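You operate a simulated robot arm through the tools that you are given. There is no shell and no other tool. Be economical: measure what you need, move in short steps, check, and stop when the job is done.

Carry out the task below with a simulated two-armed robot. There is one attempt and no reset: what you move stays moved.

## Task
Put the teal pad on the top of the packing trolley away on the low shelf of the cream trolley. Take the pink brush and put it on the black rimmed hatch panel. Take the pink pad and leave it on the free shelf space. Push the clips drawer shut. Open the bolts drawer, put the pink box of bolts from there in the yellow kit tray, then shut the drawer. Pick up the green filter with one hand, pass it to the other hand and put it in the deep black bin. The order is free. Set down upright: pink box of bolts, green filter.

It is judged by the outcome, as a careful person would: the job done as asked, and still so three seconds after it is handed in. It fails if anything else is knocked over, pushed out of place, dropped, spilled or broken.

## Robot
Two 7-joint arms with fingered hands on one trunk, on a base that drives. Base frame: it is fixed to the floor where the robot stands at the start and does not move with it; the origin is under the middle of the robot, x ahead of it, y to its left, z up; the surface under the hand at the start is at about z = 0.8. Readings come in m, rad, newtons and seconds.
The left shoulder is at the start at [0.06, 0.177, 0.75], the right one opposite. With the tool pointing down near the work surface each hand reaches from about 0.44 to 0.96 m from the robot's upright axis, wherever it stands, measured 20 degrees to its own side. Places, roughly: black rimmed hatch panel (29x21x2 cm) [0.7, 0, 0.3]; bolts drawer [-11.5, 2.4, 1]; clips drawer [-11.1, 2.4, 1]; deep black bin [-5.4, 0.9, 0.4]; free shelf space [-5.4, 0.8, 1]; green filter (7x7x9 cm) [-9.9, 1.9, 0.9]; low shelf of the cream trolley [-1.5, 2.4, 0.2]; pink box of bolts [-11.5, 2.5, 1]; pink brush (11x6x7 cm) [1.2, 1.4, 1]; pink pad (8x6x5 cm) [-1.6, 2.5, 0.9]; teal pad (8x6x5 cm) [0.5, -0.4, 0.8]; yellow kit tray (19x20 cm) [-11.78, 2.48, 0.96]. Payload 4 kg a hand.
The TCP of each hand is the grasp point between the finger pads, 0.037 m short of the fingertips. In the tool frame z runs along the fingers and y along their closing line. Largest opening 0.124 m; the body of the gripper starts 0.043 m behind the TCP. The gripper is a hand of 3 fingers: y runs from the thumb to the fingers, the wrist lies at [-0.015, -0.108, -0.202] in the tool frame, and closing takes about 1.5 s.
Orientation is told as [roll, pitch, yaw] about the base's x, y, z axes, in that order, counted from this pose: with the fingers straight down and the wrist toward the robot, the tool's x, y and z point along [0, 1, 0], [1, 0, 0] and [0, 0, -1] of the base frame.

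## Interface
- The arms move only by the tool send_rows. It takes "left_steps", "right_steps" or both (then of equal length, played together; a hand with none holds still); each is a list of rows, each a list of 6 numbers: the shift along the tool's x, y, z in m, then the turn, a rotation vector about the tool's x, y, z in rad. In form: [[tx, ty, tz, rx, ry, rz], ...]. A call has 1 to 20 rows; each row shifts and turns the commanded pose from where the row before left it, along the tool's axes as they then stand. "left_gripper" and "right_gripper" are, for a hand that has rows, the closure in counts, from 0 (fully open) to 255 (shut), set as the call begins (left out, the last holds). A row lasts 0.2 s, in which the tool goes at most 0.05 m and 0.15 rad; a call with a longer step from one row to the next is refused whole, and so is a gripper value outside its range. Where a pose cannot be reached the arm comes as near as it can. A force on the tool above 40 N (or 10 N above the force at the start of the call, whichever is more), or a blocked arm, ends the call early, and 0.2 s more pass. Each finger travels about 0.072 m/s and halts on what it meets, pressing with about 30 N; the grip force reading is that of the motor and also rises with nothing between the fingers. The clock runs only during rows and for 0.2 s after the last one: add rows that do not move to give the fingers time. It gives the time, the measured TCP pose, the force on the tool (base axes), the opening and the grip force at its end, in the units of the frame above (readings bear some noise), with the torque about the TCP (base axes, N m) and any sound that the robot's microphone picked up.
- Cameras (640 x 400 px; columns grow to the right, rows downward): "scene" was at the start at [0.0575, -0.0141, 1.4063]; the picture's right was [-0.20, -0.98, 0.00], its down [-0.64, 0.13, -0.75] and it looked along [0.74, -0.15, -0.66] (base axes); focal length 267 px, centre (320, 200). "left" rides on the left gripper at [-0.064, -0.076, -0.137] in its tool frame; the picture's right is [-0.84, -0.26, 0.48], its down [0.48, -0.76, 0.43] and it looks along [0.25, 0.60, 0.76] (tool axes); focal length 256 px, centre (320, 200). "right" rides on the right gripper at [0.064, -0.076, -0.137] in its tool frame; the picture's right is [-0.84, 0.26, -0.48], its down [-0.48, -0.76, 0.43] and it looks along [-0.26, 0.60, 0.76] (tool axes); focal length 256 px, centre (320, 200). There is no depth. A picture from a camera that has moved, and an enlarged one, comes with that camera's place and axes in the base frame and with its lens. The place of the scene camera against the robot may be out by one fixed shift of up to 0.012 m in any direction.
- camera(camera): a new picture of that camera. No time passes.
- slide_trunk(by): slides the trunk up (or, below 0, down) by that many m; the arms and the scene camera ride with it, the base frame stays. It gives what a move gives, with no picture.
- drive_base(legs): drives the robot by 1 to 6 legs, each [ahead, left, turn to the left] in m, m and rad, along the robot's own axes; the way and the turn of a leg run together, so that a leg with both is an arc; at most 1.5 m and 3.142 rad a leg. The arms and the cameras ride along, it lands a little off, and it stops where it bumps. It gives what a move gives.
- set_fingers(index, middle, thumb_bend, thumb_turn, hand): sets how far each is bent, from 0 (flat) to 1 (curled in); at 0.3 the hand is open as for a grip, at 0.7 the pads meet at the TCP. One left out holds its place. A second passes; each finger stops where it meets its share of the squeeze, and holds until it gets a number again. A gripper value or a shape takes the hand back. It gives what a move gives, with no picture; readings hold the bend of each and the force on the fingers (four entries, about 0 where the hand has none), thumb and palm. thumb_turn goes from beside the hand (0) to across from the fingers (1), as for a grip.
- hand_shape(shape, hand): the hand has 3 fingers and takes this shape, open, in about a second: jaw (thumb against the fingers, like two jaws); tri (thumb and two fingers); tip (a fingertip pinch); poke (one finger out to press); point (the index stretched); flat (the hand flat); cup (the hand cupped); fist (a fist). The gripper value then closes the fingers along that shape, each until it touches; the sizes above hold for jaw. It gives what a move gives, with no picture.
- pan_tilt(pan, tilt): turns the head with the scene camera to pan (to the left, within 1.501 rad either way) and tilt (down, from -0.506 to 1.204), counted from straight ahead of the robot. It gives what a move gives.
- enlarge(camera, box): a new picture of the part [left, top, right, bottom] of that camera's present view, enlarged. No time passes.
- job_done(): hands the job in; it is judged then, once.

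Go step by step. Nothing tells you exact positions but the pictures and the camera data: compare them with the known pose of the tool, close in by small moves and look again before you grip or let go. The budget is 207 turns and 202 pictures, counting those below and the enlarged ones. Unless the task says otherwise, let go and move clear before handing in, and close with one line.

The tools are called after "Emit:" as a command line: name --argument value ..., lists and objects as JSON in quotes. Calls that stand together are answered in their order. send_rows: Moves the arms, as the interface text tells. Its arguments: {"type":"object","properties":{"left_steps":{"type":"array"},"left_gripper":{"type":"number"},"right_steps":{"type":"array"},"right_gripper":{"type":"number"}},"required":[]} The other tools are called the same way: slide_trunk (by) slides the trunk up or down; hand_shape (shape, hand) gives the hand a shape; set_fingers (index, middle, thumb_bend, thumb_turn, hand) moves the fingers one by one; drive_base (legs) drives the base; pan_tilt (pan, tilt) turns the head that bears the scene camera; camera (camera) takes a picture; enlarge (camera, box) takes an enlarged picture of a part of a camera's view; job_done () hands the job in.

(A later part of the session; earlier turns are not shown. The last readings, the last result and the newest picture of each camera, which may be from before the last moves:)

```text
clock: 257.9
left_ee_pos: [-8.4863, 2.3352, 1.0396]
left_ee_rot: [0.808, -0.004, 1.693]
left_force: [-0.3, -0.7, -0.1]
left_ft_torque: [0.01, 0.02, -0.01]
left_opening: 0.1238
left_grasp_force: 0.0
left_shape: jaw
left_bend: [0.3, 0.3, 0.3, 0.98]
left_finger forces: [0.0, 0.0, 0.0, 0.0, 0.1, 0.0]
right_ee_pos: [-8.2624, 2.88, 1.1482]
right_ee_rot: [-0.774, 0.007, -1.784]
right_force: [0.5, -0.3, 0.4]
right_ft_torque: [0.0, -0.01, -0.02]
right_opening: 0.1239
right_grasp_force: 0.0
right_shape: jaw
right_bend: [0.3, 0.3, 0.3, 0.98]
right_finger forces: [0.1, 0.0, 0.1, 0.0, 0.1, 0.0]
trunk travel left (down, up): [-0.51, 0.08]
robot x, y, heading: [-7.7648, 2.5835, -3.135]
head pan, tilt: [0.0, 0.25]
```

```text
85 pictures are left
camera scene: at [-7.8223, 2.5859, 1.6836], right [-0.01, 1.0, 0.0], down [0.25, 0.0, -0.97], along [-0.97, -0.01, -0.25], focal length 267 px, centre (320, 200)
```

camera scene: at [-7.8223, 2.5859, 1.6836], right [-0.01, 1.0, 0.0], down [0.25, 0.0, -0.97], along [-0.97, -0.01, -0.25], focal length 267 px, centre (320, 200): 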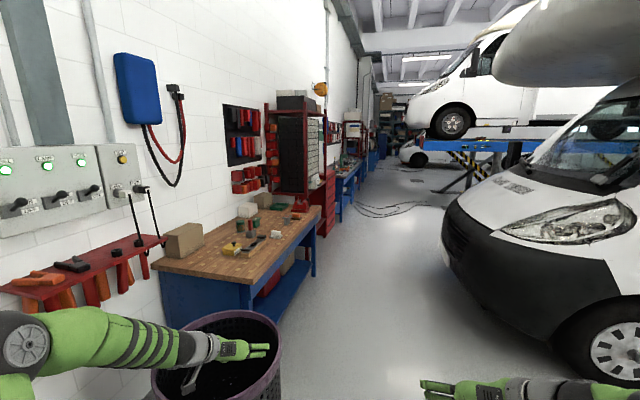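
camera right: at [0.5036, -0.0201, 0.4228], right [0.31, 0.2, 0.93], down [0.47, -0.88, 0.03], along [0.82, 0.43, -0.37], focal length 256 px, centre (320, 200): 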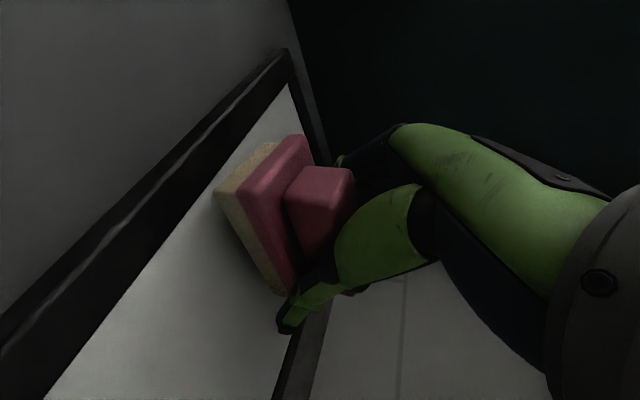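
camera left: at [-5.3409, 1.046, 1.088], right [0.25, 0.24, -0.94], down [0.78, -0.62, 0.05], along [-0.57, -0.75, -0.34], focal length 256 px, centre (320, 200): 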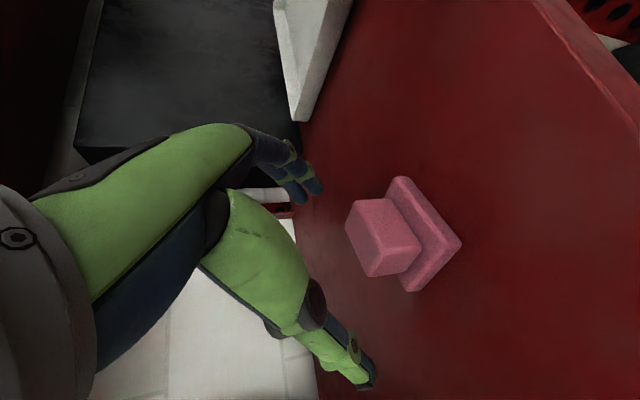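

Room enough on the right. I go around the bin; first a zoom on the wood bench.

Emit:
enlarge --camera "scene" --box '[140, 170, 360, 310]'

Emit:
drive_base --legs '[[0.4, -0.38, 0], [1.4, 0, 0]]'

Emit:
pan_tilt --pan 0.8 --tilt 0.4

Emit:
camera --camera "scene"

```text
2.86 times, centred on (250, 240) of scene
camera zoom: at [-7.8223, 2.5859, 1.6836], right [-0.01, 1.0, 0.0], down [0.25, 0.0, -0.97], along [-0.97, -0.01, -0.25], focal length 762 px, centre (520, 86)
```

zoom: 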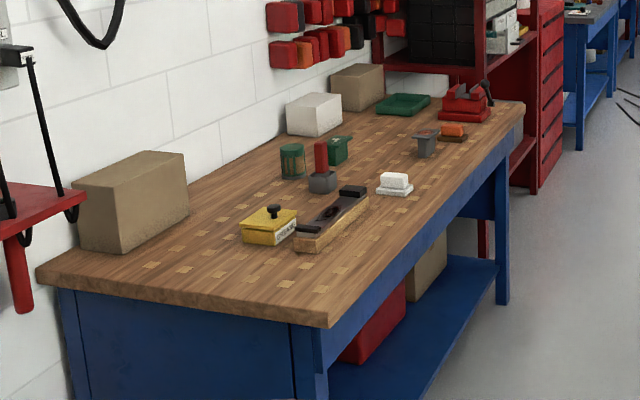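

```text
clock: 267.6
left_ee_pos: [-10.2531, 2.6165, 1.0406]
left_ee_rot: [0.806, -0.003, 1.744]
left_force: [-0.8, 0.9, -0.1]
left_ft_torque: [0.01, -0.04, 0.0]
left_opening: 0.1233
left_grasp_force: 0.2
left_shape: jaw
left_bend: [0.3, 0.3, 0.3, 0.98]
left_finger forces: [0.0, 0.1, 0.0, 0.1, 0.0, 0.1]
right_ee_pos: [-10.0588, 3.1715, 1.1492]
right_ee_rot: [-0.777, 0.009, -1.733]
right_force: [-0.2, 0.1, 0.4]
right_ft_torque: [-0.03, -0.02, -0.01]
right_opening: 0.1234
right_grasp_force: 0.1
right_shape: jaw
right_bend: [0.3, 0.3, 0.3, 0.98]
right_finger forces: [0.0, 0.0, 0.0, 0.0, 0.1, 0.0]
trunk travel left (down, up): [-0.51, 0.08]
robot x, y, heading: [-9.5443, 2.8997, -3.079]
head pan, tilt: [0.0, 0.25]
```

```text
clock: 268.7
left_ee_pos: [-10.254, 2.6154, 1.0411]
left_ee_rot: [0.805, -0.002, 1.744]
left_force: [-0.5, -0.7, 0.6]
left_ft_torque: [-0.01, -0.01, -0.01]
left_opening: 0.1237
left_grasp_force: 0.0
left_shape: jaw
left_bend: [0.3, 0.3, 0.3, 0.98]
left_finger forces: [0.1, 0.1, 0.1, 0.0, 0.1, 0.0]
right_ee_pos: [-10.0582, 3.1717, 1.1479]
right_ee_rot: [-0.775, 0.009, -1.734]
right_force: [-0.3, -0.5, 0.6]
right_ft_torque: [0.0, -0.01, -0.02]
right_opening: 0.1237
right_grasp_force: 0.0
right_shape: jaw
right_bend: [0.3, 0.3, 0.3, 0.98]
right_finger forces: [0.1, 0.0, 0.0, 0.0, 0.0, 0.1]
trunk travel left (down, up): [-0.51, 0.08]
robot x, y, heading: [-9.5458, 2.8988, -3.083]
head pan, tilt: [0.799, 0.4]
```

```text
83 pictures are left
camera scene: at [-9.5707, 2.8352, 1.6697], right [-0.76, 0.65, 0.0], down [0.25, 0.29, -0.92], along [-0.6, -0.7, -0.39], focal length 267 px, centre (320, 200)
```

scene: 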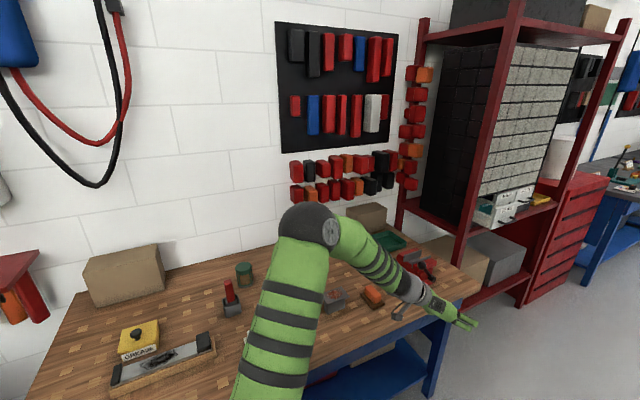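

The green cylinder at about (-9.95, 1.87) is the filter. I do the drawers first with free hands, so I drive on to face the drawer cabinet.

Emit:
drive_base --legs '[[0.9, -0.15, 0], [0.85, -0.2, 0], [0, 0, 1.51]]'

Emit:
pan_tilt --pan 0.0 --tilt 0.4

Emit:
camera --camera "scene"

```text
clock: 279.2
left_ee_pos: [-11.9221, 2.7009, 1.0457]
left_ee_rot: [0.81, -0.03, 2.035]
left_force: [-11.8, 18.8, -2.0]
left_ft_torque: [0.44, 0.24, -0.38]
left_opening: 0.1181
left_grasp_force: 0.0
left_shape: jaw
left_bend: [0.3, 0.3, 0.22, 0.98]
left_finger forces: [0.0, 0.0, 0.0, 0.1, 21.9, 0.1]
right_ee_pos: [-11.911, 3.2631, 1.149]
right_ee_rot: [-0.775, 0.007, -1.399]
right_force: [-0.2, -0.1, 0.9]
right_ft_torque: [0.03, -0.01, 0.01]
right_opening: 0.1239
right_grasp_force: 0.0
right_shape: jaw
right_bend: [0.3, 0.3, 0.3, 0.98]
right_finger forces: [0.0, 0.0, 0.0, 0.0, 0.1, 0.1]
trunk travel left (down, up): [-0.51, 0.08]
robot x, y, heading: [-11.3351, 3.1759, -2.747]
head pan, tilt: [0.799, 0.4]
stopped in leg 3: the force on the tool passed its limit at 50 N (the readings are from after the stop); the commanded pose is now the measured one
```

```text
clock: 280.4
left_ee_pos: [-11.92, 2.6956, 1.0457]
left_ee_rot: [0.812, -0.027, 2.041]
left_force: [-8.8, 27.4, 2.1]
left_ft_torque: [0.35, 0.12, -0.15]
left_opening: 0.1181
left_grasp_force: 0.1
left_shape: jaw
left_bend: [0.3, 0.3, 0.22, 0.98]
left_finger forces: [0.0, 0.1, 0.0, 0.1, 28.0, 0.0]
right_ee_pos: [-11.9112, 3.2642, 1.1489]
right_ee_rot: [-0.776, 0.005, -1.395]
right_force: [-0.3, 0.4, -0.3]
right_ft_torque: [0.03, -0.02, 0.01]
right_opening: 0.1238
right_grasp_force: 0.1
right_shape: jaw
right_bend: [0.3, 0.3, 0.3, 0.98]
right_finger forces: [0.0, 0.1, 0.0, 0.0, 0.0, 0.1]
trunk travel left (down, up): [-0.51, 0.08]
robot x, y, heading: [-11.3365, 3.175, -2.747]
head pan, tilt: [0.0, 0.4]
```

```text
82 pictures are left
camera scene: at [-11.3906, 3.1571, 1.6697], right [-0.39, 0.92, 0.0], down [0.36, 0.15, -0.92], along [-0.85, -0.36, -0.39], focal length 267 px, centre (320, 200)
```

scene: 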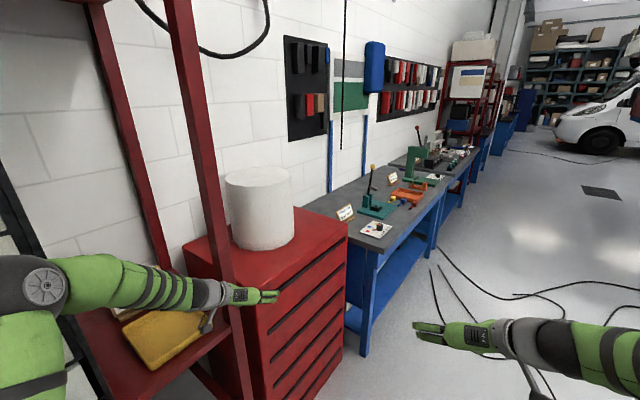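

The left thumb touched the red rack upright during the turn. I turn back a little, pull away and tuck the hand before trying again.

Emit:
drive_base --legs '[[0, 0, -0.15], [0, -0.25, 0]]'

Emit:
camera --camera "scene"

```text
clock: 282.8
left_ee_pos: [-12.0467, 3.0309, 1.0456]
left_ee_rot: [0.813, -0.025, 1.896]
left_force: [0.8, 0.2, -0.8]
left_ft_torque: [0.0, 0.0, -0.01]
left_opening: 0.1237
left_grasp_force: 0.1
left_shape: jaw
left_bend: [0.3, 0.3, 0.3, 0.97]
left_finger forces: [0.0, 0.0, 0.1, 0.0, 0.2, 0.1]
right_ee_pos: [-11.9533, 3.5925, 1.1497]
right_ee_rot: [-0.776, 0.005, -1.544]
right_force: [-0.7, 0.0, -0.2]
right_ft_torque: [-0.03, 0.02, -0.01]
right_opening: 0.1238
right_grasp_force: 0.0
right_shape: jaw
right_bend: [0.3, 0.3, 0.3, 0.98]
right_finger forces: [0.0, 0.0, 0.0, 0.0, 0.0, 0.0]
trunk travel left (down, up): [-0.51, 0.08]
robot x, y, heading: [-11.4009, 3.4209, -2.892]
head pan, tilt: [0.0, 0.4]
```

```text
81 pictures are left
camera scene: at [-11.4556, 3.41, 1.6697], right [-0.24, 0.97, 0.0], down [0.38, 0.09, -0.92], along [-0.89, -0.23, -0.39], focal length 267 px, centre (320, 200)
```

scene: 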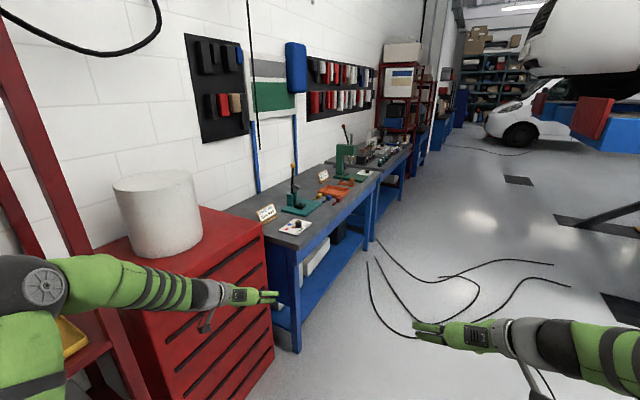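

Nothing was displaced. I move further from the rack and complete the turn.

Emit:
drive_base --legs '[[0, -0.15, 0], [0, 0, 1.32]]'

Emit:
camera --camera "scene"

```text
clock: 287.4
left_ee_pos: [-11.2424, 2.8341, 1.0442]
left_ee_rot: [0.81, -0.025, -3.101]
left_force: [-0.3, 0.1, -0.1]
left_ft_torque: [0.0, -0.03, -0.01]
left_opening: 0.1239
left_grasp_force: 0.0
left_shape: jaw
left_bend: [0.3, 0.3, 0.3, 0.97]
left_finger forces: [0.0, 0.0, 0.1, 0.0, 0.0, 0.0]
right_ee_pos: [-11.7556, 3.0812, 1.1493]
right_ee_rot: [-0.773, 0.009, -0.259]
right_force: [-0.1, 0.2, 0.9]
right_ft_torque: [0.01, -0.02, 0.01]
right_opening: 0.1237
right_grasp_force: 0.0
right_shape: jaw
right_bend: [0.3, 0.3, 0.3, 0.98]
right_finger forces: [0.1, 0.0, 0.1, 0.1, 0.0, 0.0]
trunk travel left (down, up): [-0.51, 0.08]
robot x, y, heading: [-11.4397, 3.5647, -1.61]
head pan, tilt: [0.0, 0.4]
```

```text
80 pictures are left
camera scene: at [-11.4327, 3.5052, 1.6697], right [-1.0, 0.04, 0.0], down [0.01, 0.39, -0.92], along [-0.04, -0.92, -0.39], focal length 267 px, centre (320, 200)
```

scene: 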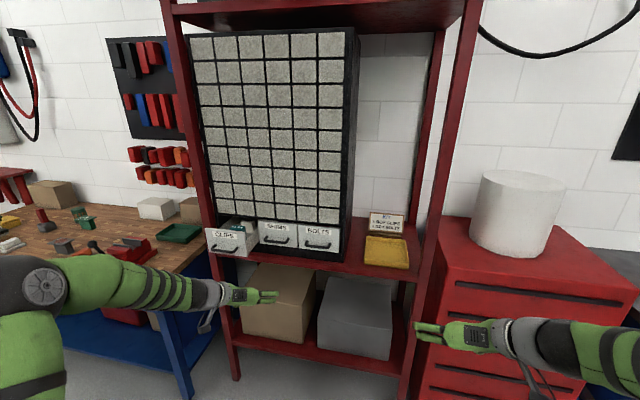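

Emit:
enlarge --camera "scene" --box '[190, 190, 430, 310]'

```text
2.67 times, centred on (310, 250) of scene
camera zoom: at [-11.4327, 3.5052, 1.6697], right [-1.0, 0.04, 0.0], down [0.01, 0.39, -0.92], along [-0.04, -0.92, -0.39], focal length 711 px, centre (347, 67)
```

zoom: 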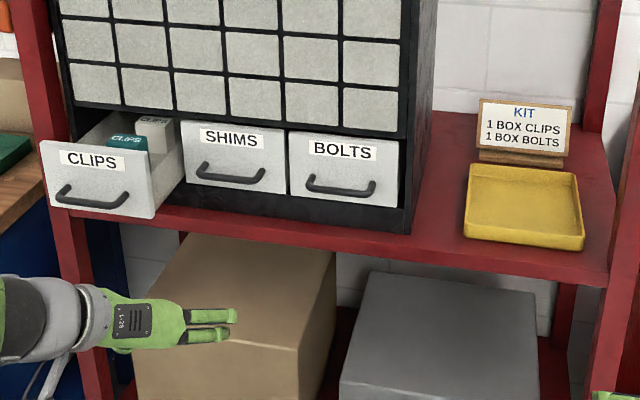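

Clips is the open drawer at the left, Bolts is the third one with a bow handle, and the yellow tray is at the right. The cabinet is turned about 0.25 rad, so I square up to it, close the left fist and raise it to push.

Emit:
drive_base --legs '[[0, 0, -0.21], [0, 0.38, 0]]'

Emit:
send_rows --left_steps '[[0.02, 0, -0.02, 0, 0, 0], [0.02, 0, -0.02, 0, 0, 0], [0, 0, 0, 0, 0, 0], [0, 0, 0, 0, 0, 0], [0, 0, 0, 0, 0, 0], [0, 0, 0, 0, 0, 0], [0, 0, 0, 0, 0, 0], [0, 0, 0, 0, 0, 0]]' --left_gripper 255

Emit:
pan_tilt --pan 0.0 --tilt 0.5

Emit:
camera --camera "scene"

Emit:
camera --camera "left"

```text
clock: 290.6
left_ee_pos: [-11.0458, 2.7148, 1.0439]
left_ee_rot: [0.812, -0.025, 2.962]
left_force: [0.2, -0.3, -0.5]
left_ft_torque: [-0.01, 0.01, -0.04]
left_opening: 0.1237
left_grasp_force: 0.1
left_shape: jaw
left_bend: [0.3, 0.3, 0.3, 0.97]
left_finger forces: [0.0, 0.0, 0.0, 0.0, 0.0, 0.0]
right_ee_pos: [-11.4893, 3.0687, 1.1494]
right_ee_rot: [-0.776, 0.008, -0.481]
right_force: [0.2, -0.6, 0.3]
right_ft_torque: [0.03, 0.04, 0.0]
right_opening: 0.1237
right_grasp_force: 0.0
right_shape: jaw
right_bend: [0.3, 0.3, 0.3, 0.98]
right_finger forces: [0.0, 0.0, 0.1, 0.0, 0.0, 0.0]
trunk travel left (down, up): [-0.51, 0.08]
robot x, y, heading: [-11.0762, 3.4696, -1.835]
head pan, tilt: [0.0, 0.4]
```

```text
clock: 292.4
left_ee_pos: [-11.0459, 2.7151, 1.1032]
left_ee_rot: [0.811, -0.023, 2.96]
left_force: [-0.3, 0.1, -0.3]
left_ft_torque: [0.01, -0.02, -0.01]
left_opening: 0.0
left_grasp_force: 29.8
left_shape: jaw
left_bend: [0.7, 0.7, 0.71, 1.0]
left_finger forces: [0.1, 0.0, 0.1, 0.1, 0.1, 0.0]
right_ee_pos: [-11.4925, 3.0695, 1.1492]
right_ee_rot: [-0.777, 0.009, -0.482]
right_force: [-0.3, -0.2, -0.4]
right_ft_torque: [-0.02, 0.0, 0.0]
right_opening: 0.1238
right_grasp_force: 0.1
right_shape: jaw
right_bend: [0.3, 0.3, 0.3, 0.98]
right_finger forces: [0.0, 0.0, 0.0, 0.0, 0.0, 0.0]
trunk travel left (down, up): [-0.51, 0.08]
robot x, y, heading: [-11.073, 3.4695, -1.827]
head pan, tilt: [0.0, 0.4]
```

```text
clock: 293.0
left_ee_pos: [-11.0458, 2.7134, 1.1034]
left_ee_rot: [0.812, -0.024, 2.958]
left_force: [0.2, 0.3, -0.4]
left_ft_torque: [-0.01, 0.01, 0.0]
left_opening: 0.0
left_grasp_force: 30.0
left_shape: jaw
left_bend: [0.7, 0.7, 0.71, 1.0]
left_finger forces: [0.0, 0.0, 0.0, 0.0, 0.1, 0.1]
right_ee_pos: [-11.4922, 3.0689, 1.1488]
right_ee_rot: [-0.775, 0.008, -0.481]
right_force: [-1.1, 1.1, -0.6]
right_ft_torque: [-0.05, -0.02, 0.0]
right_opening: 0.1238
right_grasp_force: 0.1
right_shape: jaw
right_bend: [0.3, 0.3, 0.3, 0.98]
right_finger forces: [0.1, 0.0, 0.1, 0.1, 0.0, 0.0]
trunk travel left (down, up): [-0.51, 0.08]
robot x, y, heading: [-11.0745, 3.4729, -1.831]
head pan, tilt: [0.0, 0.499]
```

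```text
78 pictures are left
camera scene: at [-11.0846, 3.4145, 1.6606], right [-0.97, 0.26, 0.0], down [0.12, 0.46, -0.88], along [-0.23, -0.85, -0.48], focal length 267 px, centre (320, 200)
```

scene: 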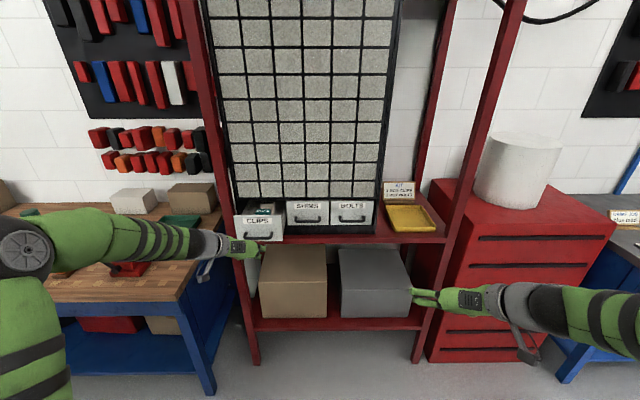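

```text
77 pictures are left
camera left: at [-10.9439, 2.8404, 1.1498], right [0.27, 0.18, -0.95], down [0.63, -0.77, 0.03], along [-0.73, -0.61, -0.32], focal length 256 px, centre (320, 200)
```

left: 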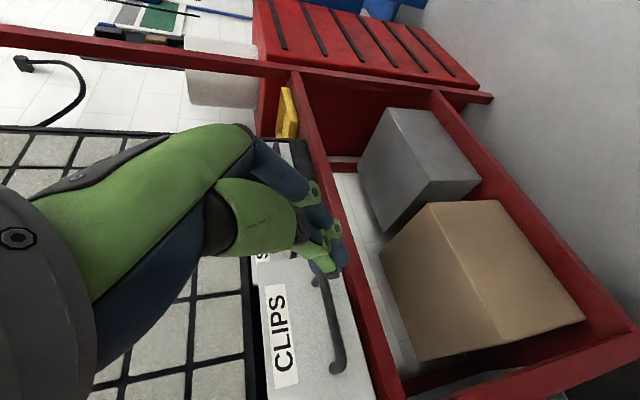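

Squared up. I drive forward with a small left shift until just short of the drawer front.

Emit:
drive_base --legs '[[0.18, 0.035, 0]]'

Emit:
enlarge --camera "scene" --box '[180, 170, 460, 330]'

Emit:
camera --camera "left"

```text
clock: 294.6
left_ee_pos: [-11.0584, 2.5247, 1.1037]
left_ee_rot: [0.811, -0.025, 2.961]
left_force: [-0.5, -0.5, -0.4]
left_ft_torque: [0.04, -0.01, 0.0]
left_opening: 0.0002
left_grasp_force: 30.2
left_shape: jaw
left_bend: [0.7, 0.7, 0.71, 1.0]
left_finger forces: [0.0, 0.0, 0.0, 0.1, 0.0, 0.1]
right_ee_pos: [-11.505, 2.8773, 1.1496]
right_ee_rot: [-0.775, 0.009, -0.48]
right_force: [-0.3, -0.3, -1.7]
right_ft_torque: [0.0, -0.01, 0.04]
right_opening: 0.1238
right_grasp_force: 0.1
right_shape: jaw
right_bend: [0.3, 0.3, 0.3, 0.98]
right_finger forces: [0.0, 0.1, 0.0, 0.0, 0.0, 0.0]
trunk travel left (down, up): [-0.51, 0.08]
robot x, y, heading: [-11.0899, 3.2828, -1.832]
head pan, tilt: [0.0, 0.499]
```

```text
2.29 times, centred on (320, 250) of scene
camera zoom: at [-11.099, 3.2239, 1.6605], right [-0.97, 0.25, 0.0], down [0.12, 0.46, -0.88], along [-0.22, -0.85, -0.48], focal length 610 px, centre (320, 86)
```

zoom: 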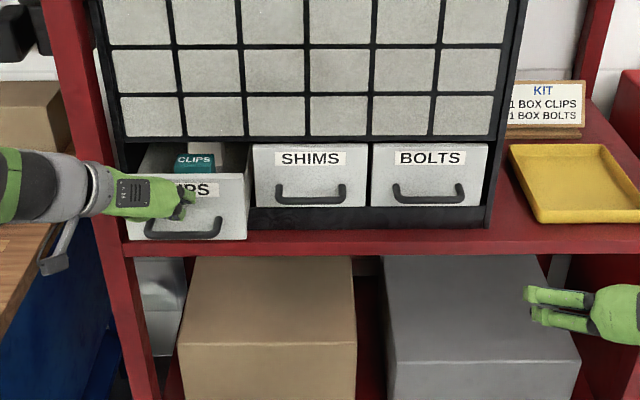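

```text
75 pictures are left
camera left: at [-10.9568, 2.6507, 1.1491], right [0.27, 0.18, -0.95], down [0.63, -0.77, 0.03], along [-0.72, -0.61, -0.32], focal length 256 px, centre (320, 200)
```

left: 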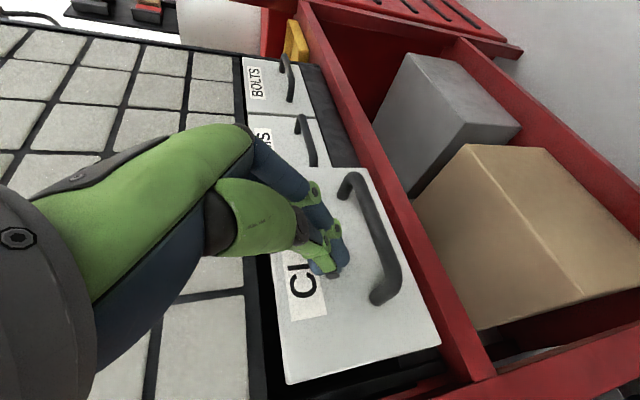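

The fist faces the upper middle of the Clips front. I push it in along the cabinet's depth.

Emit:
send_rows --left_steps '[[0.0138, 0.0014, 0.0145, 0, 0, 0], [0.0138, 0.0014, 0.0145, 0, 0, 0], [0.0138, 0.0014, 0.0145, 0, 0, 0], [0.0138, 0.0014, 0.0145, 0, 0, 0], [0.0138, 0.0014, 0.0145, 0, 0, 0]]'

Emit:
camera --camera "left"

```text
clock: 295.8
left_ee_pos: [-11.0814, 2.4458, 1.1001]
left_ee_rot: [0.797, -0.034, 2.953]
left_force: [2.8, 23.2, 4.9]
left_ft_torque: [0.13, -0.02, 0.11]
left_opening: 0.0001
left_grasp_force: 30.2
left_shape: jaw
left_bend: [0.7, 0.7, 0.71, 1.0]
left_finger forces: [0.0, 42.8, 0.0, 0.0, 0.0, 0.0]
right_ee_pos: [-11.5041, 2.8814, 1.15]
right_ee_rot: [-0.778, 0.007, -0.479]
right_force: [-1.0, -0.5, -0.1]
right_ft_torque: [0.07, -0.01, 0.02]
right_opening: 0.1238
right_grasp_force: 0.0
right_shape: jaw
right_bend: [0.3, 0.3, 0.3, 0.98]
right_finger forces: [0.1, 0.0, 0.1, 0.0, 0.0, 0.1]
trunk travel left (down, up): [-0.51, 0.08]
robot x, y, heading: [-11.0921, 3.2826, -1.827]
head pan, tilt: [0.0, 0.499]
stopped in row 5 (left hand): the force on the tool passed its limit at 49 N (the readings are from after the stop); the commanded pose is now the measured one
```

```text
74 pictures are left
camera left: at [-10.9791, 2.5703, 1.148], right [0.27, 0.19, -0.94], down [0.62, -0.78, 0.02], along [-0.73, -0.59, -0.33], focal length 256 px, centre (320, 200)
```

left: 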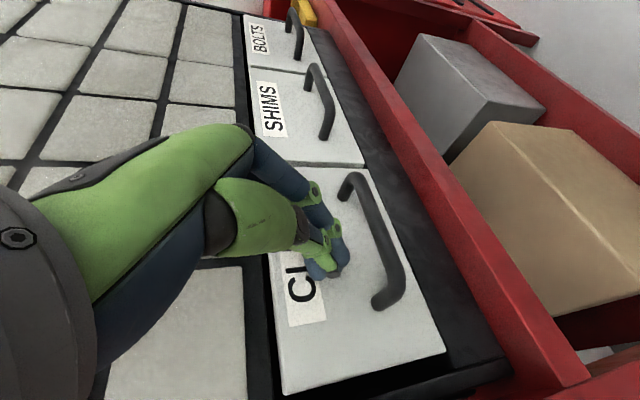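

Nearly in. I push a bit more to see whether it still moves.

Emit:
send_rows --left_steps '[[0.007, 0.0007, 0.0073, 0, 0, 0], [0.007, 0.0007, 0.0073, 0, 0, 0], [0.007, 0.0007, 0.0073, 0, 0, 0], [0.007, 0.0007, 0.0073, 0, 0, 0]]'

Emit:
enlarge --camera "left" --box '[220, 120, 480, 400]'

Emit:
enlarge --camera "scene" --box '[180, 190, 420, 320]'

```text
clock: 296.1
left_ee_pos: [-11.0854, 2.4448, 1.0959]
left_ee_rot: [0.787, -0.035, 2.948]
left_force: [1.5, 22.7, 4.0]
left_ft_torque: [0.14, 0.02, 0.07]
left_opening: 0.0002
left_grasp_force: 29.8
left_shape: jaw
left_bend: [0.7, 0.71, 0.71, 1.0]
left_finger forces: [0.1, 43.6, 0.1, 0.0, 0.1, 0.0]
right_ee_pos: [-11.504, 2.8797, 1.1498]
right_ee_rot: [-0.776, 0.007, -0.477]
right_force: [-0.9, -0.2, 0.5]
right_ft_torque: [0.0, -0.01, 0.03]
right_opening: 0.1237
right_grasp_force: 0.1
right_shape: jaw
right_bend: [0.3, 0.3, 0.3, 0.98]
right_finger forces: [0.0, 0.1, 0.0, 0.1, 0.0, 0.0]
trunk travel left (down, up): [-0.51, 0.08]
robot x, y, heading: [-11.0881, 3.2794, -1.827]
head pan, tilt: [0.0, 0.499]
stopped in row 1 (left hand): the force on the tool passed its limit at 46 N (the readings are from after the stop); the commanded pose is now the measured one
```

```text
1.43 times, centred on (350, 260) of left
camera zoom: at [-10.9817, 2.5682, 1.1457], right [0.27, 0.2, -0.94], down [0.62, -0.78, 0.01], along [-0.74, -0.59, -0.34], focal length 366 px, centre (277, 114)
```

zoom: 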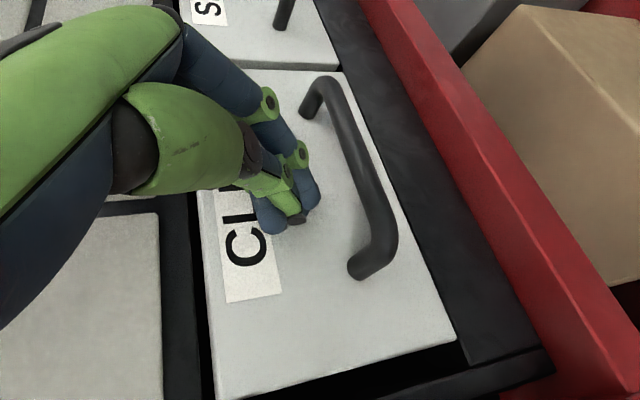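

```text
2.67 times, centred on (300, 255) of scene
camera zoom: at [-11.0986, 3.2289, 1.6607], right [-0.97, 0.25, 0.0], down [0.12, 0.46, -0.88], along [-0.22, -0.85, -0.48], focal length 711 px, centre (373, 53)
```

zoom: 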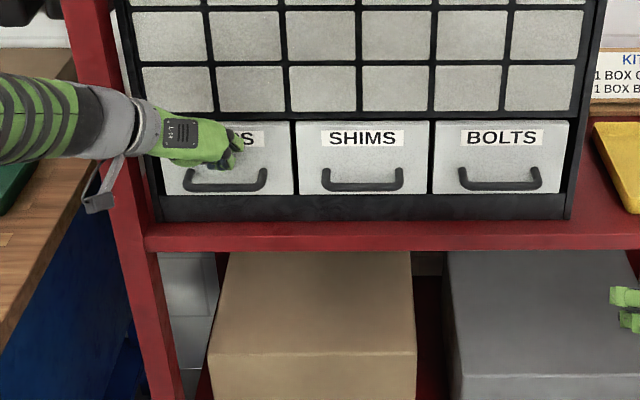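

Clips is shut flush. I back off and shift right, then turn the left hand to a horizontal pinch (thumb below, fingers above) for the Bolts handle.

Emit:
drive_base --legs '[[-0.3, 0, 0], [0, -0.25, 0]]'

Emit:
send_rows --left_steps '[[0, 0, 0, 0, -0.133, 0], [0, 0, 0, 0, -0.133, 0], [0, 0, 0, 0, -0.133, 0], [0, 0, 0, 0, -0.133, 0], [0, 0, 0, 0, -0.133, 0], [0, 0, 0, 0, -0.133, 0], [0, 0, 0, 0, 0, -0.137], [0, 0, 0, 0, 0, -0.137], [0, 0, 0, 0, 0, -0.137], [0, 0, 0, 0, 0, -0.137], [0, 0, 0, 0, 0, -0.137], [0, 0, 0, 0, 0, -0.137], [0, 0, 0, 0, 0, -0.137], [0, 0, 0, 0, 0, -0.137], [0, 0, 0, 0, 0, -0.137], [0, 0, 0, 0, 0, -0.137], [0, 0, 0, 0, 0, -0.137]]' --left_gripper 80

Emit:
send_rows --left_steps '[[0, 0, 0, -0.143, 0, 0], [0, 0, 0, -0.143, 0, 0], [0, 0, 0, -0.143, 0, 0], [0, 0, 0, -0.143, 0, 0], [0, 0, 0, -0.143, 0, 0], [0, 0, 0, -0.143, 0, 0], [0, 0, 0, -0.143, 0, 0], [0, 0, 0, -0.143, 0, 0], [0, 0, 0, -0.143, 0, 0], [0, 0, 0, -0.143, 0, 0], [0, 0, 0, -0.143, 0, 0]]'

Emit:
camera --camera "scene"

```text
clock: 299.6
left_ee_pos: [-11.2601, 2.7956, 1.0975]
left_ee_rot: [0.789, -0.032, 2.949]
left_force: [0.4, -0.3, -0.1]
left_ft_torque: [0.01, -0.02, 0.0]
left_opening: 0.0
left_grasp_force: 29.8
left_shape: jaw
left_bend: [0.7, 0.7, 0.72, 1.0]
left_finger forces: [0.1, 0.1, 0.0, 0.1, 0.0, 0.1]
right_ee_pos: [-11.6786, 3.2348, 1.1493]
right_ee_rot: [-0.775, 0.008, -0.481]
right_force: [-0.3, 0.4, 0.0]
right_ft_torque: [-0.02, 0.0, -0.02]
right_opening: 0.1235
right_grasp_force: 0.2
right_shape: jaw
right_bend: [0.3, 0.3, 0.3, 0.98]
right_finger forces: [0.0, 0.1, 0.0, 0.1, 0.1, 0.0]
trunk travel left (down, up): [-0.51, 0.08]
robot x, y, heading: [-11.2609, 3.6378, -1.826]
head pan, tilt: [0.0, 0.499]
```

```text
clock: 303.2
left_ee_pos: [-11.2524, 2.8128, 1.0931]
left_ee_rot: [-0.034, 0.008, -1.827]
left_force: [0.2, 0.1, -0.2]
left_ft_torque: [-0.01, -0.02, 0.0]
left_opening: 0.085
left_grasp_force: 0.0
left_shape: jaw
left_bend: [0.35, 0.39, 0.51, 0.99]
left_finger forces: [0.0, 0.1, 0.1, 0.0, 0.0, 0.1]
left hand out of reach, approached as far as the arm can: row 6
right_ee_pos: [-11.6796, 3.2339, 1.1498]
right_ee_rot: [-0.776, 0.009, -0.481]
right_force: [0.1, 0.2, 0.1]
right_ft_torque: [0.01, 0.02, -0.01]
right_opening: 0.1236
right_grasp_force: 0.1
right_shape: jaw
right_bend: [0.3, 0.3, 0.3, 0.98]
right_finger forces: [0.1, 0.0, 0.0, 0.0, 0.0, 0.0]
trunk travel left (down, up): [-0.51, 0.08]
robot x, y, heading: [-11.2606, 3.636, -1.832]
head pan, tilt: [0.0, 0.499]
```

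```text
clock: 305.6
left_ee_pos: [-11.2512, 2.8141, 1.0936]
left_ee_rot: [-1.444, -1.537, -0.382]
left_force: [-0.1, -0.8, -0.3]
left_ft_torque: [0.02, -0.02, 0.04]
left_opening: 0.0852
left_grasp_force: 0.1
left_shape: jaw
left_bend: [0.35, 0.39, 0.51, 0.99]
left_finger forces: [0.0, 0.1, 0.0, 0.1, 0.1, 0.1]
right_ee_pos: [-11.6797, 3.2351, 1.1509]
right_ee_rot: [-0.775, 0.008, -0.48]
right_force: [1.1, 0.4, 0.3]
right_ft_torque: [-0.01, 0.0, 0.01]
right_opening: 0.1237
right_grasp_force: 0.0
right_shape: jaw
right_bend: [0.3, 0.3, 0.3, 0.98]
right_finger forces: [0.0, 0.1, 0.1, 0.0, 0.0, 0.0]
trunk travel left (down, up): [-0.51, 0.08]
robot x, y, heading: [-11.2624, 3.6389, -1.835]
head pan, tilt: [0.0, 0.499]
```

```text
71 pictures are left
camera scene: at [-11.2716, 3.5801, 1.6606], right [-0.97, 0.26, 0.0], down [0.12, 0.46, -0.88], along [-0.23, -0.85, -0.48], focal length 267 px, centre (320, 200)
```

scene: 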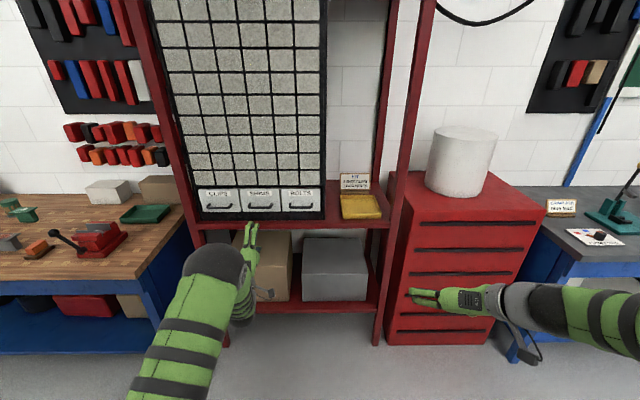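

The pinch pose works. I drive to line up with the Bolts handle at about (-11.457, 2.535, 1.05).

Emit:
drive_base --legs '[[0.19, -0.126, 0]]'

Emit:
send_rows --left_steps '[[0, -0.022, 0, 0, 0, 0], [0, -0.022, 0, 0, 0, 0], [0, 0, 0, 0, 0, 0]]' --left_gripper 60

Emit:
enlarge --camera "scene" --box '[180, 170, 420, 330]'

Emit:
camera --camera "left"

```text
clock: 307.3
left_ee_pos: [-11.4281, 2.6641, 1.0932]
left_ee_rot: [-1.366, -1.538, -0.462]
left_force: [-0.2, 0.2, -0.2]
left_ft_torque: [-0.01, 0.01, 0.0]
left_opening: 0.0852
left_grasp_force: 0.2
left_shape: jaw
left_bend: [0.35, 0.39, 0.51, 0.99]
left_finger forces: [0.0, 0.0, 0.0, 0.0, 0.0, 0.1]
right_ee_pos: [-11.8549, 3.0845, 1.1487]
right_ee_rot: [-0.774, 0.01, -0.48]
right_force: [-0.4, 0.4, 0.1]
right_ft_torque: [0.03, -0.02, 0.02]
right_opening: 0.1239
right_grasp_force: 0.1
right_shape: jaw
right_bend: [0.3, 0.3, 0.3, 0.98]
right_finger forces: [0.0, 0.0, 0.1, 0.1, 0.0, 0.0]
trunk travel left (down, up): [-0.51, 0.08]
robot x, y, heading: [-11.4385, 3.4867, -1.83]
head pan, tilt: [0.0, 0.499]
```

```text
clock: 308.1
left_ee_pos: [-11.4298, 2.6658, 1.0483]
left_ee_rot: [-1.398, -1.537, -0.43]
left_force: [0.5, 0.5, -0.6]
left_ft_torque: [-0.02, 0.01, 0.02]
left_opening: 0.0947
left_grasp_force: 0.0
left_shape: jaw
left_bend: [0.33, 0.36, 0.0, 0.99]
left_finger forces: [0.0, 0.0, 0.0, 0.0, 0.0, 0.1]
right_ee_pos: [-11.8567, 3.0845, 1.1483]
right_ee_rot: [-0.778, 0.009, -0.481]
right_force: [-0.4, -0.7, -0.3]
right_ft_torque: [-0.02, 0.0, -0.01]
right_opening: 0.1238
right_grasp_force: 0.1
right_shape: jaw
right_bend: [0.3, 0.3, 0.3, 0.98]
right_finger forces: [0.0, 0.0, 0.0, 0.0, 0.1, 0.0]
trunk travel left (down, up): [-0.51, 0.08]
robot x, y, heading: [-11.4367, 3.4853, -1.83]
head pan, tilt: [0.0, 0.499]
```

```text
2.50 times, centred on (300, 250) of scene
camera zoom: at [-11.4473, 3.4306, 1.6606], right [-0.97, 0.26, 0.0], down [0.12, 0.46, -0.88], along [-0.23, -0.85, -0.48], focal length 667 px, centre (370, 75)
```

zoom: 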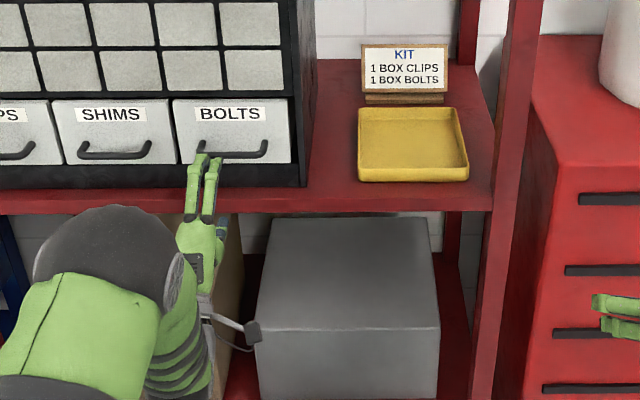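

```text
69 pictures are left
camera left: at [-11.4585, 2.8138, 0.9756], right [-0.94, -0.25, -0.23], down [0.33, -0.53, -0.78], along [0.07, -0.81, 0.58], focal length 256 px, centre (320, 200)
```

left: 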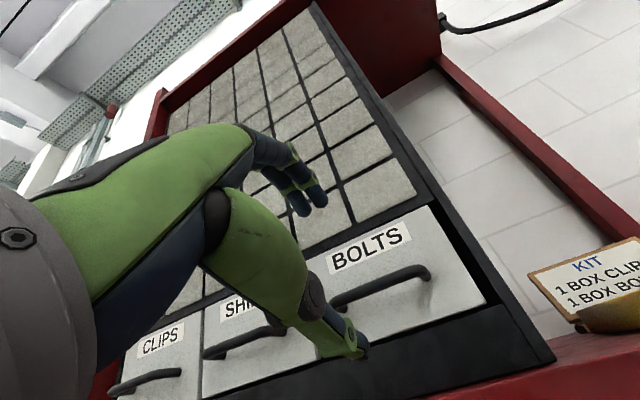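

Lateral and height alignment are within a centimetre. I advance so the fingertips straddle the bar.

Emit:
send_rows --left_steps '[[-0.003, 0, 0.025, 0, 0, 0], [-0.003, 0, 0.025, 0, 0, 0], [-0.003, 0, 0.025, 0, 0, 0], [0, 0, 0.025, 0, 0, 0]]'

Emit:
camera --camera "left"

Emit:
enlarge --camera "scene" --box '[180, 170, 420, 330]'

```text
clock: 309.1
left_ee_pos: [-11.4632, 2.57, 1.0517]
left_ee_rot: [-1.359, -1.538, -0.469]
left_force: [-0.5, -0.5, 0.4]
left_ft_torque: [0.0, -0.02, -0.02]
left_opening: 0.0948
left_grasp_force: 0.0
left_shape: jaw
left_bend: [0.33, 0.36, 0.0, 0.99]
left_finger forces: [0.0, 0.1, 0.1, 0.0, 0.0, 0.0]
right_ee_pos: [-11.8543, 3.0843, 1.1494]
right_ee_rot: [-0.775, 0.01, -0.479]
right_force: [0.2, 0.5, -0.3]
right_ft_torque: [0.01, 0.0, -0.01]
right_opening: 0.1237
right_grasp_force: 0.0
right_shape: jaw
right_bend: [0.3, 0.3, 0.3, 0.98]
right_finger forces: [0.0, 0.0, 0.1, 0.0, 0.0, 0.0]
trunk travel left (down, up): [-0.51, 0.08]
robot x, y, heading: [-11.4324, 3.4886, -1.83]
head pan, tilt: [0.0, 0.499]
```

```text
68 pictures are left
camera left: at [-11.4932, 2.7187, 0.9775], right [-0.94, -0.25, -0.23], down [0.33, -0.53, -0.78], along [0.07, -0.81, 0.58], focal length 256 px, centre (320, 200)
```

left: 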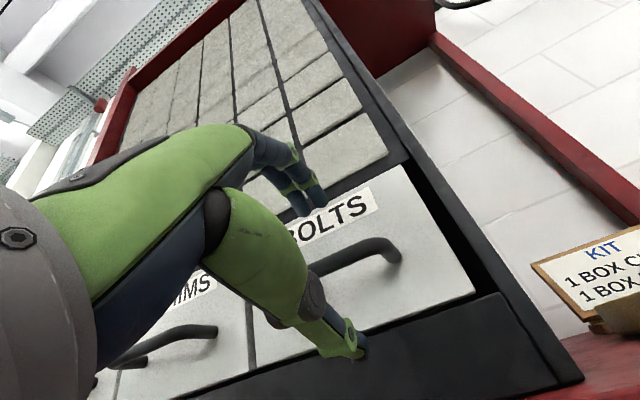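

```text
2.50 times, centred on (300, 250) of scene
camera zoom: at [-11.4471, 3.4301, 1.6606], right [-0.97, 0.26, 0.0], down [0.12, 0.46, -0.88], along [-0.23, -0.85, -0.48], focal length 667 px, centre (370, 75)
```

zoom: 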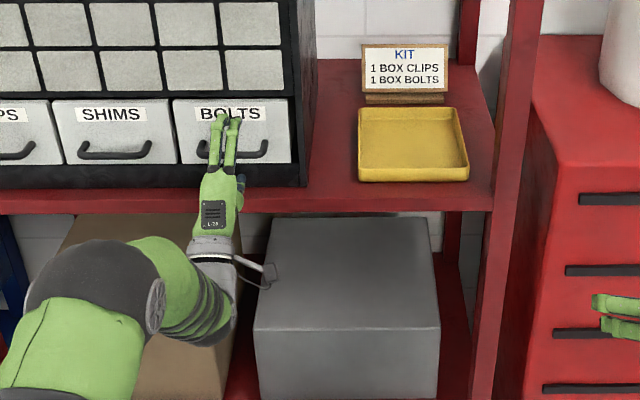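

The bar lies between fingers and thumb. I advance 1.5 cm and close.

Emit:
send_rows --left_steps '[[-0.003, 0.002, 0.008, 0, 0, 0], [0, 0, 0.008, 0, 0, 0]]'

Emit:
send_rows --left_steps '[[0, 0, 0, 0, 0, 0], [0, 0, 0, 0, 0, 0], [0, 0, 0, 0, 0, 0], [0, 0, 0, 0, 0, 0], [0, 0, 0, 0, 0, 0], [0, 0, 0, 0, 0, 0], [0, 0, 0, 0, 0, 0]]' --left_gripper 255

Emit:
camera --camera "left"

```text
clock: 309.7
left_ee_pos: [-11.47, 2.5546, 1.0518]
left_ee_rot: [-1.388, -1.538, -0.442]
left_force: [-0.6, -0.8, -1.4]
left_ft_torque: [-0.01, 0.0, -0.01]
left_opening: 0.0952
left_grasp_force: 0.0
left_shape: jaw
left_bend: [0.33, 0.36, 0.0, 0.99]
left_finger forces: [0.0, 0.1, 0.0, 0.0, 0.0, 0.0]
right_ee_pos: [-11.8541, 3.0838, 1.1497]
right_ee_rot: [-0.775, 0.009, -0.482]
right_force: [0.3, 0.0, -0.2]
right_ft_torque: [0.01, 0.02, 0.04]
right_opening: 0.1242
right_grasp_force: 0.1
right_shape: jaw
right_bend: [0.3, 0.3, 0.3, 0.98]
right_finger forces: [0.1, 0.0, 0.0, 0.1, 0.0, 0.0]
trunk travel left (down, up): [-0.51, 0.08]
robot x, y, heading: [-11.435, 3.4856, -1.834]
head pan, tilt: [0.0, 0.499]
```

```text
clock: 311.3
left_ee_pos: [-11.4699, 2.5539, 1.0478]
left_ee_rot: [-1.177, -1.536, -0.65]
left_force: [-1.5, 1.9, -24.4]
left_ft_torque: [0.18, -0.01, -0.02]
left_opening: 0.0122
left_grasp_force: 30.0
left_shape: jaw
left_bend: [0.7, 0.7, 0.6, 1.0]
left_finger forces: [11.4, 1.0, 0.1, 0.0, 35.8, 0.1]
right_ee_pos: [-11.8539, 3.0828, 1.1486]
right_ee_rot: [-0.776, 0.009, -0.48]
right_force: [0.1, -0.4, -0.2]
right_ft_torque: [0.0, 0.01, -0.01]
right_opening: 0.1236
right_grasp_force: 0.1
right_shape: jaw
right_bend: [0.3, 0.3, 0.3, 0.98]
right_finger forces: [0.0, 0.0, 0.0, 0.0, 0.0, 0.0]
trunk travel left (down, up): [-0.51, 0.08]
robot x, y, heading: [-11.4366, 3.4866, -1.831]
head pan, tilt: [0.0, 0.499]
```

```text
66 pictures are left
camera left: at [-11.5001, 2.7043, 0.9753], right [-0.94, -0.25, -0.24], down [0.33, -0.53, -0.78], along [0.07, -0.81, 0.58], focal length 256 px, centre (320, 200)
```

left: 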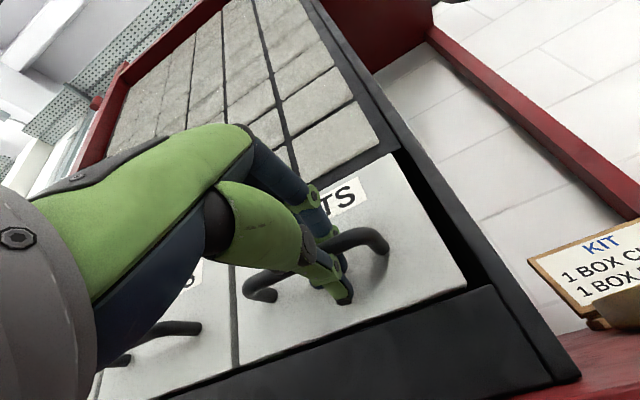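

The bar is gripped. I relax the vertical load slightly and pull the drawer out.

Emit:
send_rows --left_steps '[[0, 0.004, 0, 0, 0, 0], [0, 0, -0.01, 0, 0, 0], [0, 0, -0.02, 0, 0, 0], [0, 0, -0.02, 0, 0, 0], [0, 0, -0.02, 0, 0, 0], [0, 0, -0.02, 0, 0, 0], [0, 0, -0.02, 0, 0, 0], [0, 0, -0.02, 0, 0, 0]]'

Emit:
enlarge --camera "scene" --box '[180, 170, 420, 330]'

```text
clock: 313.1
left_ee_pos: [-11.4392, 2.6807, 1.0493]
left_ee_rot: [-1.142, -1.536, -0.688]
left_force: [-5.4, 2.3, -34.0]
left_ft_torque: [0.27, -0.14, -0.03]
left_opening: 0.0148
left_grasp_force: 30.1
left_shape: jaw
left_bend: [0.7, 0.7, 0.59, 1.0]
left_finger forces: [10.7, 0.4, 0.0, 0.0, 41.4, 0.0]
right_ee_pos: [-11.8553, 3.083, 1.1481]
right_ee_rot: [-0.773, 0.008, -0.482]
right_force: [0.1, -0.2, -0.2]
right_ft_torque: [0.02, 0.03, 0.04]
right_opening: 0.1237
right_grasp_force: 0.0
right_shape: jaw
right_bend: [0.3, 0.3, 0.3, 0.98]
right_finger forces: [0.0, 0.0, 0.1, 0.0, 0.1, 0.0]
trunk travel left (down, up): [-0.51, 0.08]
robot x, y, heading: [-11.4379, 3.4835, -1.827]
head pan, tilt: [0.0, 0.499]
```

```text
2.50 times, centred on (300, 250) of scene
camera zoom: at [-11.4479, 3.4272, 1.6603], right [-0.97, 0.26, 0.0], down [0.12, 0.46, -0.88], along [-0.23, -0.85, -0.48], focal length 667 px, centre (370, 75)
```

zoom: 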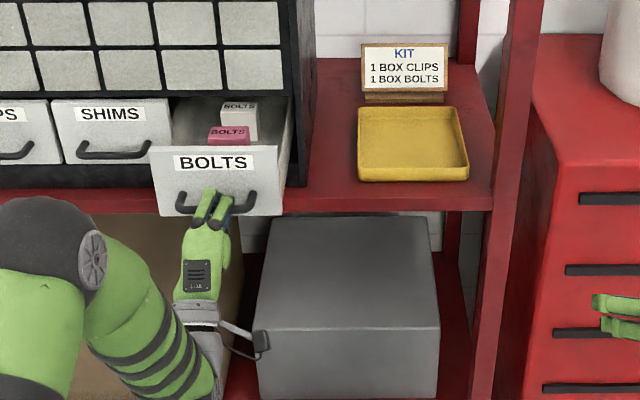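

The drawer is open about 13 cm with the pink box near the front. I pull 3 cm more, then release and withdraw the left hand.

Emit:
send_rows --left_steps '[[0, 0.004, -0.01, 0, 0, 0], [0, 0, -0.012, 0, 0, 0], [0, 0, -0.012, 0, 0, 0]]'

Emit:
send_rows --left_steps '[[0, 0, 0, 0, 0, 0], [0, 0, 0, 0, 0, 0], [0, 0, 0, 0, 0, 0], [0, 0, 0, 0, 0, 0], [0, 0, 0, 0, 0, 0], [0, 0, 0, 0, 0, 0], [0, 0, -0.03, 0, 0, 0], [0, 0, -0.04, 0, 0, 0], [0, 0, -0.04, 0, 0, 0], [0.03, 0, -0.03, 0, 0, 0], [0.04, 0, 0, 0, 0, 0], [0.04, 0, 0, 0, 0, 0]]' --left_gripper 40

Emit:
enlarge --camera "scene" --box '[180, 170, 420, 330]'

```text
clock: 313.9
left_ee_pos: [-11.4312, 2.7111, 1.0509]
left_ee_rot: [-0.749, -1.525, -1.081]
left_force: [-0.7, 2.5, -29.3]
left_ft_torque: [0.22, -0.11, -0.02]
left_opening: 0.0143
left_grasp_force: 29.6
left_shape: jaw
left_bend: [0.7, 0.7, 0.59, 1.0]
left_finger forces: [10.8, 0.0, 0.1, 0.0, 38.7, 0.1]
right_ee_pos: [-11.8549, 3.0834, 1.1486]
right_ee_rot: [-0.776, 0.008, -0.481]
right_force: [-0.2, 0.3, -0.3]
right_ft_torque: [0.0, 0.02, 0.02]
right_opening: 0.1236
right_grasp_force: 0.1
right_shape: jaw
right_bend: [0.3, 0.3, 0.3, 0.98]
right_finger forces: [0.0, 0.1, 0.0, 0.0, 0.0, 0.0]
trunk travel left (down, up): [-0.51, 0.08]
robot x, y, heading: [-11.4328, 3.486, -1.828]
head pan, tilt: [0.0, 0.499]
stopped in row 3 (left hand): the force on the tool passed its limit at 46 N (the readings are from after the stop); the commanded pose is now the measured one
```

```text
clock: 316.5
left_ee_pos: [-11.2841, 2.8174, 1.0553]
left_ee_rot: [-1.054, -1.536, -0.777]
left_force: [0.3, -0.3, 0.6]
left_ft_torque: [0.01, 0.02, -0.02]
left_opening: 0.1044
left_grasp_force: 0.2
left_shape: jaw
left_bend: [0.32, 0.34, 0.0, 0.98]
left_finger forces: [0.0, 0.0, 0.1, 0.0, 0.0, 0.0]
right_ee_pos: [-11.8537, 3.0853, 1.1494]
right_ee_rot: [-0.775, 0.01, -0.482]
right_force: [0.2, -0.4, 0.4]
right_ft_torque: [0.01, -0.02, -0.02]
right_opening: 0.1238
right_grasp_force: 0.1
right_shape: jaw
right_bend: [0.3, 0.3, 0.3, 0.98]
right_finger forces: [0.0, 0.0, 0.0, 0.1, 0.0, 0.1]
trunk travel left (down, up): [-0.51, 0.08]
robot x, y, heading: [-11.4367, 3.4892, -1.832]
head pan, tilt: [0.0, 0.499]
```

```text
2.50 times, centred on (300, 250) of scene
camera zoom: at [-11.4467, 3.4308, 1.6606], right [-0.97, 0.26, 0.0], down [0.12, 0.46, -0.88], along [-0.23, -0.85, -0.48], focal length 667 px, centre (370, 75)
```

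zoom: 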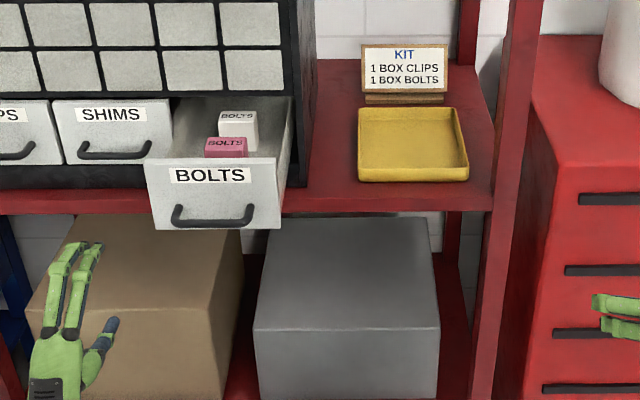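

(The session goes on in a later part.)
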